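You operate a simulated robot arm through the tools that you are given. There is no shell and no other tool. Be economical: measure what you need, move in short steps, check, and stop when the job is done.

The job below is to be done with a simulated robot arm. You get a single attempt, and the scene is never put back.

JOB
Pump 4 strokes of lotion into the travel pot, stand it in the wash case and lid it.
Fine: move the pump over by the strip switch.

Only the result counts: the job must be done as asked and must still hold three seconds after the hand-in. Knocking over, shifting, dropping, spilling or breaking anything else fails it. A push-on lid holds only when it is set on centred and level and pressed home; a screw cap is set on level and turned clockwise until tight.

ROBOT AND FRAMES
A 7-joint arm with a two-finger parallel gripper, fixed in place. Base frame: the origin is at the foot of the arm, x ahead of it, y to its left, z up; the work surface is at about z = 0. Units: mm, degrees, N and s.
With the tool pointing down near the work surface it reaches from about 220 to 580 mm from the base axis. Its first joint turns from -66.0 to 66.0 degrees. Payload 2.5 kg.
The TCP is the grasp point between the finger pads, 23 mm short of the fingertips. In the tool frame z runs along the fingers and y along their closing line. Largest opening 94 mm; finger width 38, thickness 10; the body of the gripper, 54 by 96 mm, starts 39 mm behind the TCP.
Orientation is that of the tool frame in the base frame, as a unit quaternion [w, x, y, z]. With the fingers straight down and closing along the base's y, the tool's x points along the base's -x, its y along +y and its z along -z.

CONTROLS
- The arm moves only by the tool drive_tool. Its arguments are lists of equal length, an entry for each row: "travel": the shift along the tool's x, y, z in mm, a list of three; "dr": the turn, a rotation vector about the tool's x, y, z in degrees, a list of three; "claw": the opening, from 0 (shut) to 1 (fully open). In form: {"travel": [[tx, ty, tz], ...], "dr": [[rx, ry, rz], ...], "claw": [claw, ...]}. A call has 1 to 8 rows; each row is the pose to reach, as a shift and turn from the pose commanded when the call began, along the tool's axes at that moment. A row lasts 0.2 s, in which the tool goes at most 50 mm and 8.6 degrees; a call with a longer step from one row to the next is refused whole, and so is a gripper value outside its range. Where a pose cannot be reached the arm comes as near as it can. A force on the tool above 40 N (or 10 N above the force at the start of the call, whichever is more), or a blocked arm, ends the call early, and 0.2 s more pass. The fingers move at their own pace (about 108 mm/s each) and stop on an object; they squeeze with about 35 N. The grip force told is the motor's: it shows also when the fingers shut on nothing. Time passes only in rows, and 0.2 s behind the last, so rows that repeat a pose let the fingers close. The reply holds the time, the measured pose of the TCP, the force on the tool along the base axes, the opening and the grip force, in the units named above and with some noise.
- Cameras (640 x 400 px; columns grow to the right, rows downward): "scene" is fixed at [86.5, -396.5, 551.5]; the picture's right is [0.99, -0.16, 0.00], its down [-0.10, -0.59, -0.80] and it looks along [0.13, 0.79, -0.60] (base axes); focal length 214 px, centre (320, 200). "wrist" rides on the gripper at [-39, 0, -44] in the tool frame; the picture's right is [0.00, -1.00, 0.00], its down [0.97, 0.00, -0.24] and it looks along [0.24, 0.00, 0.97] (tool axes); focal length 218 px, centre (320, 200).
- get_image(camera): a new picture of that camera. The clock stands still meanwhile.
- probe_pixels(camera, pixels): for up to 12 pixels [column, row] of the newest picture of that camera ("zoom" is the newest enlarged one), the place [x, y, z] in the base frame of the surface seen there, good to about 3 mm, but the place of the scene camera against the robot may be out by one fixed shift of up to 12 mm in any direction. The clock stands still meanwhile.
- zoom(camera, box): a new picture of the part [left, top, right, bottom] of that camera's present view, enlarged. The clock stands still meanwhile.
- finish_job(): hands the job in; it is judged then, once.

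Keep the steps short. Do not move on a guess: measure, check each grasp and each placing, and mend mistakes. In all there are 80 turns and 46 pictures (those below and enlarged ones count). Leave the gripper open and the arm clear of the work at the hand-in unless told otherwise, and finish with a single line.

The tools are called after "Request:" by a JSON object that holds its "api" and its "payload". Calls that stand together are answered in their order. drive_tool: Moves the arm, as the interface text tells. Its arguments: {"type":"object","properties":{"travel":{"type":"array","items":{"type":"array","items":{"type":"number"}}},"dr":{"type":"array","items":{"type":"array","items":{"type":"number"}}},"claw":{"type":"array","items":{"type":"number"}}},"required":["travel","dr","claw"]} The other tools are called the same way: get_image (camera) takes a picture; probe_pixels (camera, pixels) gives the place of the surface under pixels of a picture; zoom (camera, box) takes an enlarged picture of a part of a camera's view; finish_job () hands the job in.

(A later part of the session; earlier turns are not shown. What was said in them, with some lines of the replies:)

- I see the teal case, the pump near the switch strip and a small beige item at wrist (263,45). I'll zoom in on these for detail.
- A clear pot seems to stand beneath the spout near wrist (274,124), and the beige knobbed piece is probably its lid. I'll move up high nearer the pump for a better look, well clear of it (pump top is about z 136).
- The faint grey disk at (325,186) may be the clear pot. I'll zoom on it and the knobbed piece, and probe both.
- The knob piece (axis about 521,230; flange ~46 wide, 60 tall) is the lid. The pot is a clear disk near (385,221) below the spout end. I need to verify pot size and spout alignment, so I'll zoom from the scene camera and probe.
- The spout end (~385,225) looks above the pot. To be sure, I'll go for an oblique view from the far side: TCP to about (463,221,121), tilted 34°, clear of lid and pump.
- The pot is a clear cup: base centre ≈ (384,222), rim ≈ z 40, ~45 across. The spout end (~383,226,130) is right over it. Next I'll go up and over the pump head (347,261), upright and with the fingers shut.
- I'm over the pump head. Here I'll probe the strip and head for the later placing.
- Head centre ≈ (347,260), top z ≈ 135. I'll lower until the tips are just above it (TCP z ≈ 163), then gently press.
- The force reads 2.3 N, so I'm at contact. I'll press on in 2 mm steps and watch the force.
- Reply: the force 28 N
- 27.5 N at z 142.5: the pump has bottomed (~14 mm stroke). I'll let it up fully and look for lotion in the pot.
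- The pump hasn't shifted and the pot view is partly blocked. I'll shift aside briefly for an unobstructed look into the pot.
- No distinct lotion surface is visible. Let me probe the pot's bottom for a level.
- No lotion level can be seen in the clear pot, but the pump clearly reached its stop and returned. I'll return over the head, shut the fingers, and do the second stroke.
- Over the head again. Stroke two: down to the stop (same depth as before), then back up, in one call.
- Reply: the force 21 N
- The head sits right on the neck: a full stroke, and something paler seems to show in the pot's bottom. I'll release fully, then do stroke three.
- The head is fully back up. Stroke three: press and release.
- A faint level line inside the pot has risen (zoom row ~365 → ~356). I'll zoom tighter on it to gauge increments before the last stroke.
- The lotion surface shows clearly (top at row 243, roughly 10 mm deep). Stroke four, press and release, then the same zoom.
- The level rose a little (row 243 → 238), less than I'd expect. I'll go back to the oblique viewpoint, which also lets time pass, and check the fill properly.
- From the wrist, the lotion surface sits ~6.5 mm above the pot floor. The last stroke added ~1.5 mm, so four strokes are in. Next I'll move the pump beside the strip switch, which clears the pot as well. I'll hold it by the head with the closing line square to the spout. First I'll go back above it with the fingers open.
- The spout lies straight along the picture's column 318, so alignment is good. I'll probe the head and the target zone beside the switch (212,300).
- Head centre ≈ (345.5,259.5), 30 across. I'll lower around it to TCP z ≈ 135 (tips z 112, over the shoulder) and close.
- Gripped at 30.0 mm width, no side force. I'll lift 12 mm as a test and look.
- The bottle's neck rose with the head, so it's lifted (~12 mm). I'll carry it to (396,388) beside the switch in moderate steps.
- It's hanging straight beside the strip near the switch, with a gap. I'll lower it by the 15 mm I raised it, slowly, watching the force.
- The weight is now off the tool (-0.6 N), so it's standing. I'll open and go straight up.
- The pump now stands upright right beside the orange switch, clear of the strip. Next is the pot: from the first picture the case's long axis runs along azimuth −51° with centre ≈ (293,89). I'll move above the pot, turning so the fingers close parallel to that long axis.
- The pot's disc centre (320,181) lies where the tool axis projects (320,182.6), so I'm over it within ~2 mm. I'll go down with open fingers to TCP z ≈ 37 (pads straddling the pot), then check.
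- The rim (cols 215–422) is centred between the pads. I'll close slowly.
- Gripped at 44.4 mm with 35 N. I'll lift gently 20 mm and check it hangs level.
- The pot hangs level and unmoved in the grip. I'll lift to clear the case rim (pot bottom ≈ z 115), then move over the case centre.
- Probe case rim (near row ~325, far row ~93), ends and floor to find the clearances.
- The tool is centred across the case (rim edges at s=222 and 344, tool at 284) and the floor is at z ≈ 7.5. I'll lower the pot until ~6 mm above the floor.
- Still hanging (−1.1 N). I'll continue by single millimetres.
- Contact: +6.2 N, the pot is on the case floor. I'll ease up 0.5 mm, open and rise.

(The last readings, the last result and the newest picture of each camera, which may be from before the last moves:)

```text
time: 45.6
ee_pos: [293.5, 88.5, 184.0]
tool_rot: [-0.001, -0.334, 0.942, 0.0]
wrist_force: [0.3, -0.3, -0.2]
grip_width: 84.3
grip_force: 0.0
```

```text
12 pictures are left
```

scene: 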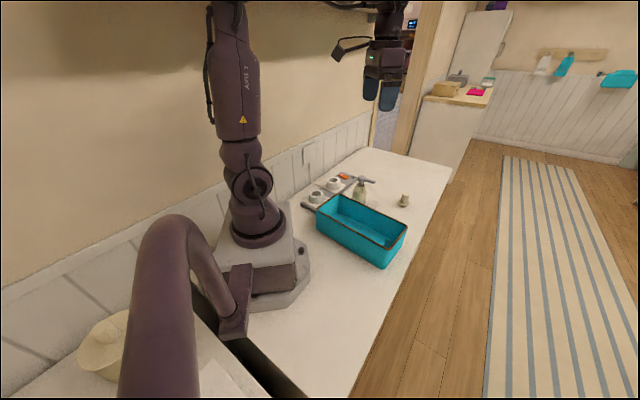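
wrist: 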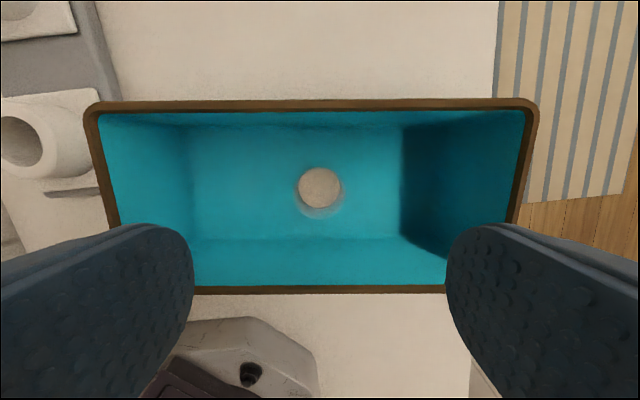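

The pot stands in the case exactly on the tool axis (disc at (320,187), predicted row 187). So the lid goes to the same x,y ≈ (293.2,89.1). Next I'll move over the lid at ≈ (521,230).

Request:
{"api": "drive_tool", "payload": {"travel": [[-38, -5, 0], [-76, -10, 0], [-114, -15, 0], [-152, -20, 0], [-190, -25, 10], [-228, -30, 20], [-266, -34, 34], [-266, -34, 34]], "dr": [[0, 0, 0], [0, 0, 0], [0, 0, 0], [0, 0, 0], [0, 0, 0], [0, 0, 0], [0, 0, 0], [0, 0, 0]], "claw": [0.9, 0.9, 0.9, 0.9, 0.9, 0.9, 0.9, 0.9]}}

Request:
{"api": "get_image", "payload": {"camera": "wrist"}}

```text
time: 47.4
ee_pos: [520.9, 230.4, 152.8]
tool_rot: [-0.001, -0.334, 0.943, 0.0]
wrist_force: [-0.3, 0.0, 0.5]
grip_width: 84.6
grip_force: 0.1
```

```text
11 pictures are left
```

wrist: 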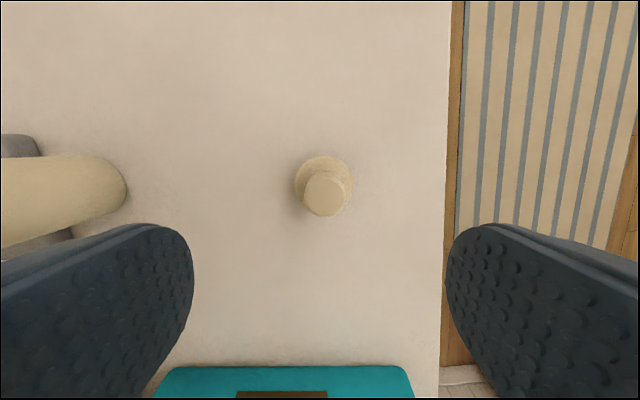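

The knob top shows at (323,195) where the axis would project to row 207: off by ~8 mm outward and ~2 mm right. I'll correct, then recheck lower.

Request:
{"api": "drive_tool", "payload": {"travel": [[-8, -2.2, 10], [-8, -2.2, 40], [-8, -2.2, 60]], "dr": [[0, 0, 0], [0, 0, 0], [0, 0, 0]], "claw": [0.9, 0.9, 0.9]}}

Request:
{"api": "get_image", "payload": {"camera": "wrist"}}

```text
time: 48.2
ee_pos: [528.5, 233.3, 92.8]
tool_rot: [0.0, -0.334, 0.943, 0.0]
wrist_force: [1.0, 0.1, 1.0]
grip_width: 84.6
grip_force: 0.0
```

```text
10 pictures are left
```

wrist: 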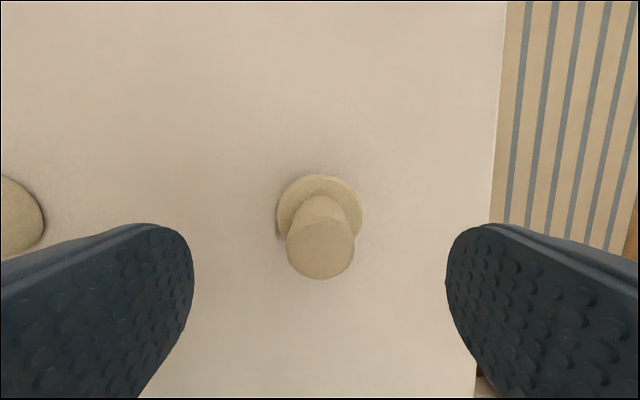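

Centred now (knob top (320,247) vs predicted row 249). I'll lower to TCP z ≈ 46 (tips just above the flange) and grip the knob.

Request:
{"api": "drive_tool", "payload": {"travel": [[-0.7, 0, 25], [-0.7, 0, 40], [-0.7, 0, 46.5], [-0.7, 0, 46.5], [-0.7, 0, 46.5], [-0.7, 0, 46.5], [-0.7, 0, 46.5]], "dr": [[0, 0, 0], [0, 0, 0], [0, 0, 0], [0, 0, 0], [0, 0, 0], [0, 0, 0], [0, 0, 0]], "claw": [0.9, 0.9, 0.9, 0.6, 0.35, 0.15, 0.15]}}

```text
time: 49.8
ee_pos: [528.8, 234.0, 45.4]
tool_rot: [0.0, -0.334, 0.942, 0.0]
wrist_force: [0.5, 0.7, -0.1]
grip_width: 25.9
grip_force: 35.2
```

Gripped at 25.9 mm. I'll lift and check it.

Request:
{"api": "drive_tool", "payload": {"travel": [[0, 0, -8], [0, 0, -30], [0, 0, -60], [20, 2.6, -90], [45, 6, -110], [45, 6, -112]], "dr": [[0, 0, 0], [0, 0, 0], [0, 0, 0], [0, 0, 0], [0, 0, 0], [0, 0, 0]], "claw": [0.15, 0.15, 0.15, 0.15, 0.15, 0.15]}}

Request:
{"api": "get_image", "payload": {"camera": "wrist"}}

```text
time: 51.2
ee_pos: [490.0, 210.3, 156.3]
tool_rot: [0.0, -0.334, 0.942, 0.0]
wrist_force: [0.4, -0.1, -0.5]
grip_width: 25.9
grip_force: 35.0
```

```text
9 pictures are left
```

wrist: 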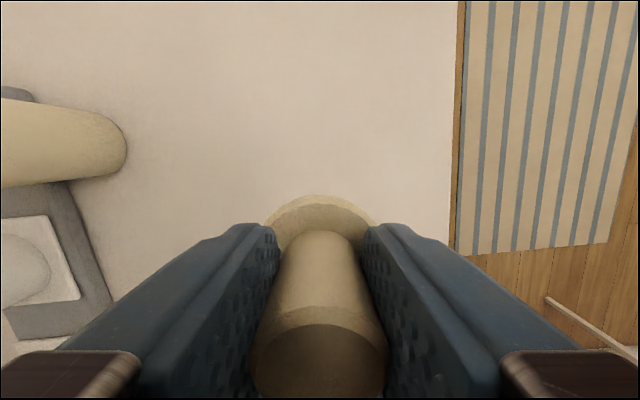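

The lid is held upright: its flange's far edge is at row 195 vs 194 predicted for perfect centring. Moving over the pot.

Request:
{"api": "drive_tool", "payload": {"travel": [[18, 2.4, 0], [50, 6.6, 0], [88, 11.6, 0], [126, 16.6, 0], [164, 21.6, 0], [198, 26, 0], [222, 29.2, 0], [229.7, 30.2, 0]], "dr": [[0, 0, 0], [0, 0, 0], [0, 0, 0], [0, 0, 0], [0, 0, 0], [0, 0, 0], [0, 0, 0], [0, 0, 0]], "claw": [0.15, 0.15, 0.15, 0.15, 0.15, 0.15, 0.15, 0.15]}}

Request:
{"api": "drive_tool", "payload": {"travel": [[0, 0, 8], [0, 0, 25], [0, 0, 40], [0, 0, 48]], "dr": [[0, 0, 0], [0, 0, 0], [0, 0, 0], [0, 0, 0]], "claw": [0.15, 0.15, 0.15, 0.15]}}

Request:
{"api": "zoom", "payload": {"camera": "scene", "box": [330, 190, 390, 240]}}

Request:
{"api": "get_image", "payload": {"camera": "wrist"}}

```text
time: 53.0
ee_pos: [291.8, 88.4, 157.3]
tool_rot: [0.0, -0.334, 0.943, 0.0]
wrist_force: [0.1, -0.7, -0.3]
grip_width: 25.5
grip_force: 35.1
```

```text
time: 54.0
ee_pos: [293.2, 88.4, 109.3]
tool_rot: [0.0, -0.334, 0.942, 0.0]
wrist_force: [-0.6, -0.3, -0.2]
grip_width: 25.6
grip_force: 34.8
```

```text
8.00 times, centred on (360, 215) of scene
```

zoom: 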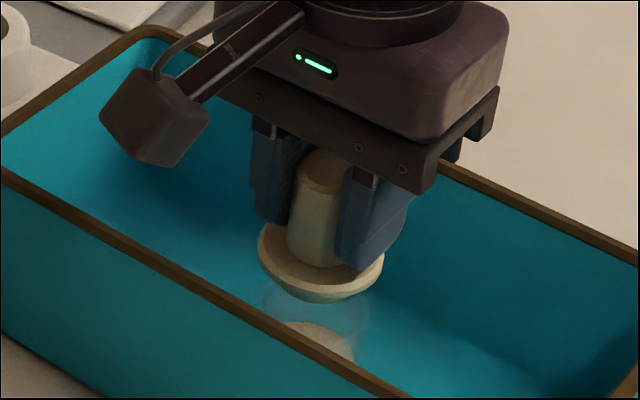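

```text
7 pictures are left
```

wrist: 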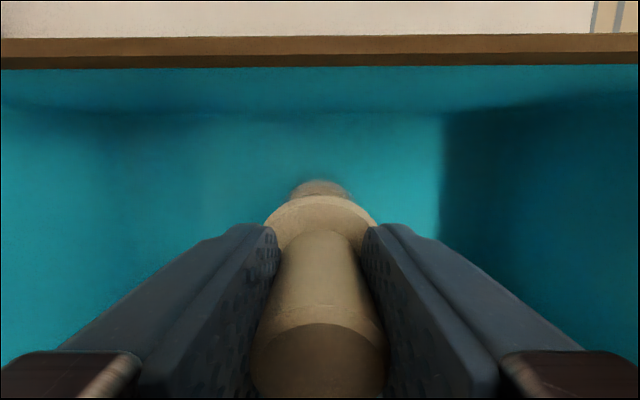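

The lid hovers centred above the pot in both views. I'll lower to near the rim and then in small steps, watching the force.

Request:
{"api": "drive_tool", "payload": {"travel": [[0, 0, 6], [0, 0, 11], [0, 0, 14], [0, 0, 16], [0, 0, 18]], "dr": [[0, 0, 0], [0, 0, 0], [0, 0, 0], [0, 0, 0], [0, 0, 0]], "claw": [0.15, 0.15, 0.15, 0.15, 0.15]}}

Request:
{"api": "drive_tool", "payload": {"travel": [[0, 0, 1], [0, 0, 2], [0, 0, 3], [0, 0, 4]], "dr": [[0, 0, 0], [0, 0, 0], [0, 0, 0], [0, 0, 0]], "claw": [0.15, 0.15, 0.15, 0.15]}}

```text
time: 55.2
ee_pos: [293.2, 88.2, 90.6]
tool_rot: [0.0, -0.334, 0.943, -0.001]
wrist_force: [0.4, 0.4, -0.8]
grip_width: 25.4
grip_force: 35.2
```

```text
time: 56.2
ee_pos: [293.6, 89.8, 87.8]
tool_rot: [-0.001, -0.335, 0.942, 0.0]
wrist_force: [-0.3, -0.1, -1.1]
grip_width: 25.6
grip_force: 34.8
```

Request:
{"api": "drive_tool", "payload": {"travel": [[0, 0, 1], [0, 0, 2], [0, 0, 3]], "dr": [[0, 0, 0], [0, 0, 0], [0, 0, 0]], "claw": [0.15, 0.15, 0.15]}}

Request:
{"api": "drive_tool", "payload": {"travel": [[0, 0, 1], [0, 0, 2], [0, 0, 2]], "dr": [[0, 0, 0], [0, 0, 0], [0, 0, 0]], "claw": [0.15, 0.15, 0.15]}}

```text
time: 57.0
ee_pos: [292.0, 89.2, 83.5]
tool_rot: [0.001, -0.334, 0.943, 0.0]
wrist_force: [0.1, -0.2, -0.7]
grip_width: 25.6
grip_force: 35.0
```

```text
time: 57.8
ee_pos: [293.2, 89.3, 82.0]
tool_rot: [0.0, -0.334, 0.943, -0.001]
wrist_force: [0.3, 0.8, -0.7]
grip_width: 25.7
grip_force: 35.2
```

The plug is entering the rim freely (no force yet). Continuing.

Request:
{"api": "drive_tool", "payload": {"travel": [[0, 0, 1], [0, 0, 2], [0, 0, 2]], "dr": [[0, 0, 0], [0, 0, 0], [0, 0, 0]], "claw": [0.15, 0.15, 0.15]}}

Request:
{"api": "drive_tool", "payload": {"travel": [[0, 0, 1], [0, 0, 2], [0, 0, 2]], "dr": [[0, 0, 0], [0, 0, 0], [0, 0, 0]], "claw": [0.15, 0.15, 0.15]}}

```text
time: 58.6
ee_pos: [293.9, 88.4, 80.2]
tool_rot: [0.0, -0.334, 0.943, 0.0]
wrist_force: [-0.7, -0.1, 0.6]
grip_width: 25.4
grip_force: 35.4
```

```text
time: 59.4
ee_pos: [294.4, 89.2, 78.7]
tool_rot: [0.001, -0.334, 0.943, 0.0]
wrist_force: [-4.2, 1.4, 23.5]
grip_width: 25.6
grip_force: 35.1
```

Firm contact: 23.5 N. I'll press on in small steps to seat it.

Request:
{"api": "drive_tool", "payload": {"travel": [[0, 0, 0.5], [0, 0, 1], [0, 0, 1.5], [0, 0, 1.5]], "dr": [[0, 0, 0], [0, 0, 0], [0, 0, 0], [0, 0, 0]], "claw": [0.15, 0.15, 0.15, 0.15]}}

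Request:
{"api": "zoom", "payload": {"camera": "scene", "box": [340, 200, 380, 230]}}

```text
time: 60.4
ee_pos: [292.7, 88.2, 76.5]
tool_rot: [0.002, -0.334, 0.942, 0.0]
wrist_force: [4.4, 2.5, 22.7]
grip_width: 25.5
grip_force: 35.8
```

```text
13.33 times, centred on (360, 215) of scene
```

zoom: 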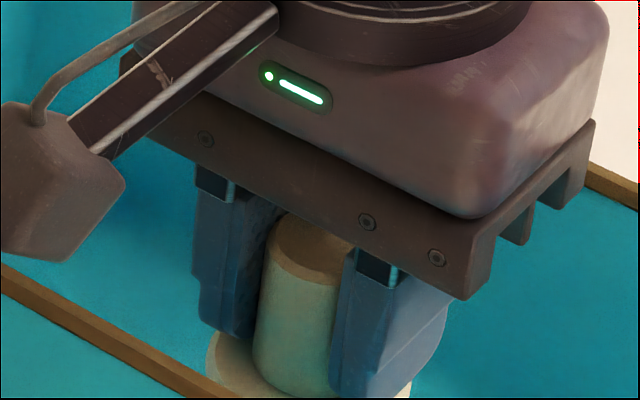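

It moved ~2 mm at ~23 N, so it's either snapping home or slipping in the grip. Press a bit more.

Request:
{"api": "drive_tool", "payload": {"travel": [[0, 0, 0.5], [0, 0, 1], [0, 0, 1.5], [0, 0, 1.5]], "dr": [[0, 0, 0], [0, 0, 0], [0, 0, 0], [0, 0, 0]], "claw": [0.15, 0.15, 0.15, 0.15]}}

```text
time: 61.4
ee_pos: [292.9, 89.3, 74.6]
tool_rot: [0.0, -0.333, 0.943, 0.0]
wrist_force: [1.6, -1.5, 26.1]
grip_width: 25.6
grip_force: 35.4
```

Likely the fingers are sliding along the knob. I'll release, rise and look; then press on the knob's top with shut fingers.

Request:
{"api": "drive_tool", "payload": {"travel": [[0, 0, -1.5], [0, 0, -1.5], [0, 0, -1.5], [0, 0, -20], [0, 0, -60], [0, 0, -90]], "dr": [[0, 0, 0], [0, 0, 0], [0, 0, 0], [0, 0, 0], [0, 0, 0], [0, 0, 0]], "claw": [0.3, 0.5, 0.6, 0.6, 0.6, 0.6]}}

Request:
{"api": "zoom", "payload": {"camera": "scene", "box": [335, 195, 385, 235]}}

Request:
{"api": "get_image", "payload": {"camera": "wrist"}}

```text
time: 62.8
ee_pos: [293.3, 89.5, 164.1]
tool_rot: [0.0, -0.334, 0.943, 0.0]
wrist_force: [0.2, -0.4, -0.2]
grip_width: 56.3
grip_force: 0.0
```

```text
10.00 times, centred on (360, 215) of scene
```

zoom: 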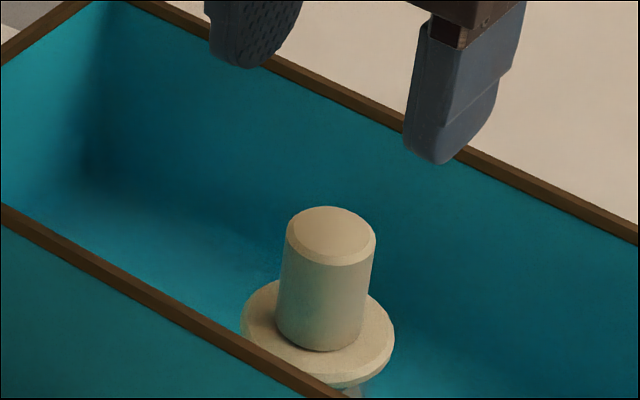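

```text
4 pictures are left
```

wrist: 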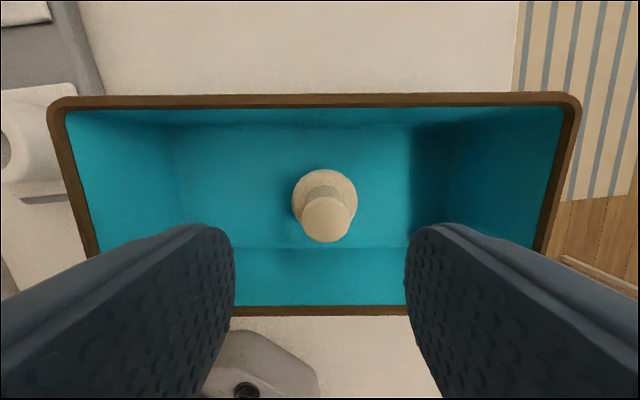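

The lid is on, but appears ~3–4 mm right of my axis; I'll probe for its height and level.

Request:
{"api": "probe_pixels", "payload": {"camera": "wrist", "pixels": [[328, 220], [312, 220], [343, 220], [328, 238], [297, 195], [353, 195], [325, 174], [299, 205], [350, 205], [310, 178], [340, 178], [335, 228]]}}

```text
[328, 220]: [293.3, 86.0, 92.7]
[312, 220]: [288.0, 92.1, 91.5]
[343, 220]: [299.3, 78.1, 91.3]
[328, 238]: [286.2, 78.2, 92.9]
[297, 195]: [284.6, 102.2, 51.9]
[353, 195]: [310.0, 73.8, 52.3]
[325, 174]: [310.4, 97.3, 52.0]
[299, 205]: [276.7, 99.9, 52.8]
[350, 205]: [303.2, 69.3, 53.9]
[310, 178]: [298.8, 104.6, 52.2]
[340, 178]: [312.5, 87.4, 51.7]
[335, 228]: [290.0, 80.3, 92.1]
```

The flange is level (z 51.7–53.9 all round) and the knob top is at z 92, centred at (293.5,85.5). I'll shut the fingers, centre over the knob, and press its top to make sure it's home.

Request:
{"api": "drive_tool", "payload": {"travel": [[2.2, -3.3, 0], [2.2, -3.3, 0], [2.2, -3.3, 20], [2.2, -3.3, 38], [2.2, -3.3, 44], [2.2, -3.3, 47]], "dr": [[0, 0, 0], [0, 0, 0], [0, 0, 0], [0, 0, 0], [0, 0, 0], [0, 0, 0]], "claw": [0, 0, 0, 0, 0, 0]}}

Request:
{"api": "drive_tool", "payload": {"travel": [[0, 0, 1], [0, 0, 2], [0, 0, 3], [0, 0, 4]], "dr": [[0, 0, 0], [0, 0, 0], [0, 0, 0], [0, 0, 0]], "claw": [0, 0, 0, 0]}}

```text
time: 64.2
ee_pos: [292.6, 85.2, 116.9]
tool_rot: [0.0, -0.333, 0.943, 0.0]
wrist_force: [-0.1, -0.3, -0.9]
grip_width: 0.1
grip_force: 35.5
```

```text
time: 65.2
ee_pos: [292.4, 84.8, 113.7]
tool_rot: [0.002, -0.333, 0.943, 0.0]
wrist_force: [-3.7, -1.0, 18.9]
grip_width: 0.1
grip_force: 34.5
```

Request:
{"api": "drive_tool", "payload": {"travel": [[0, 0, 0.5], [0, 0, 1], [0, 0, 1.5], [0, 0, 1.5]], "dr": [[0, 0, 0], [0, 0, 0], [0, 0, 0], [0, 0, 0]], "claw": [0, 0, 0, 0]}}

```text
time: 65.8
ee_pos: [293.2, 84.1, 114.5]
tool_rot: [0.002, -0.333, 0.943, 0.0]
wrist_force: [-3.3, -1.0, 16.0]
grip_width: 0.0
grip_force: 34.8
stopped in row 2: the force on the tool passed its limit (the readings are from after the stop); the commanded pose is now the measured one
```

The force passed 40 N with no further travel, so the lid is hard home. I'll rise clear with the fingers opening and inspect.

Request:
{"api": "drive_tool", "payload": {"travel": [[0, 0, -5], [0, 0, -40], [0, 0, -80], [0, 0, -120], [0, 0, -120]], "dr": [[0, 0, 0], [0, 0, 0], [0, 0, 0], [0, 0, 0], [0, 0, 0]], "claw": [0, 0, 0.5, 1, 1]}}

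Request:
{"api": "get_image", "payload": {"camera": "wrist"}}

Request:
{"api": "zoom", "payload": {"camera": "scene", "box": [325, 160, 405, 240]}}

Request:
{"api": "probe_pixels", "payload": {"camera": "wrist", "pixels": [[322, 202], [323, 198]]}}

```text
time: 67.0
ee_pos: [293.3, 83.2, 234.5]
tool_rot: [0.002, -0.334, 0.942, 0.0]
wrist_force: [0.0, 0.2, 0.3]
grip_width: 93.7
grip_force: 0.1
```

```text
3 pictures are left
```

wrist: 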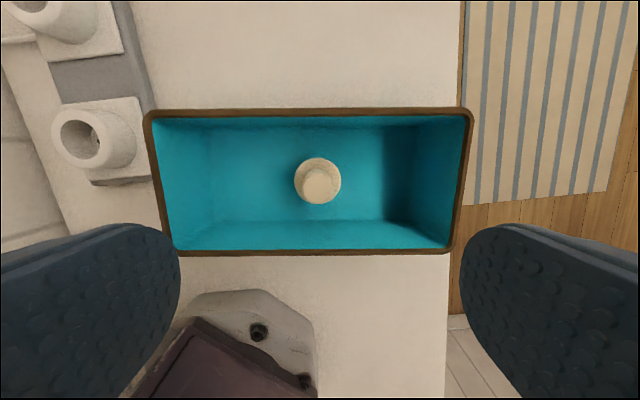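

```text
5.00 times, centred on (365, 200) of scene
```

zoom: 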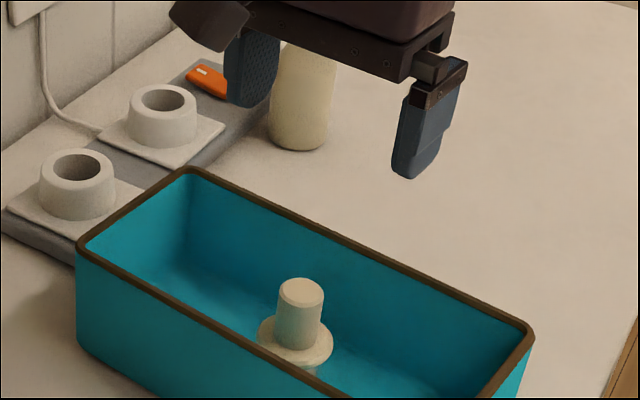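

```text
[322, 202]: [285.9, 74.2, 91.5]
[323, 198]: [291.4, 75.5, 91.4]
```

The lid sits with its knob at z 91, steady. To check flange-to-rim seating I'll take an oblique look over the case's far rim (tilt 34°, TCP z ≈ 132, clear of knob and rim).

Request:
{"api": "drive_tool", "payload": {"travel": [[-40, 0, 10], [-54, 0, 45], [-54, 0, 80], [-54, 0, 102]], "dr": [[0, 8.5, 0], [0, 17, 0], [0, 25.5, 0], [0, 34, 0]], "claw": [1, 1, 1, 1]}}

Request:
{"api": "zoom", "payload": {"camera": "wrist", "box": [250, 130, 390, 300]}}

```text
time: 68.0
ee_pos: [332.8, 120.6, 131.1]
tool_rot: [-0.276, -0.319, 0.901, -0.099]
wrist_force: [0.1, 0.4, -0.7]
grip_width: 93.7
grip_force: 0.2
```

```text
2.35 times, centred on (320, 215) of wrist
```

zoom: 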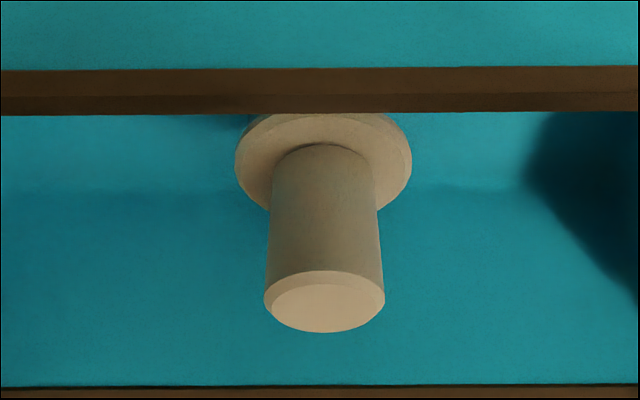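

The lid is straight and level, with its lower side hidden by the case rim. One tight scene zoom at the flange's underside as a last seating check.

Request:
{"api": "zoom", "payload": {"camera": "scene", "box": [342, 214, 368, 236]}}

```text
16.00 times, centred on (355, 225) of scene
```

zoom: 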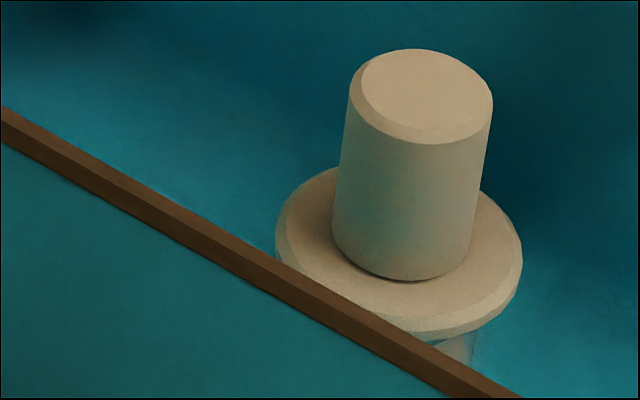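

The pot wall meets the flange directly with no gap and the knob's lean matches pure perspective, so the lid is level. I'll raise the arm clear with the gripper open.

Request:
{"api": "drive_tool", "payload": {"travel": [[25, 0, -37], [50, 0, -75], [75, 0, -112], [90, 0, -135]], "dr": [[0, -8.5, 0], [0, -17, 0], [0, -25.5, 0], [0, -34, 0]], "claw": [1, 1, 1, 1]}}

Request:
{"api": "get_image", "payload": {"camera": "scene"}}

```text
time: 69.0
ee_pos: [334.9, 121.5, 294.6]
tool_rot: [0.002, -0.334, 0.943, 0.0]
wrist_force: [0.1, -0.6, 0.1]
grip_width: 93.9
grip_force: 0.0
```

```text
refused: no pictures are left
```

The arm is clear at z 295 with the gripper open, the pump stands by the switch, and the pot is filled, cased and lidded. Handing in.

Request:
{"api": "finish_job", "payload": {}}

```text
The job is handed in.
```

I pumped four strokes of lotion into the travel pot, moved the pump beside the strip switch, stood the pot in the wash case and pressed its lid on level and home.
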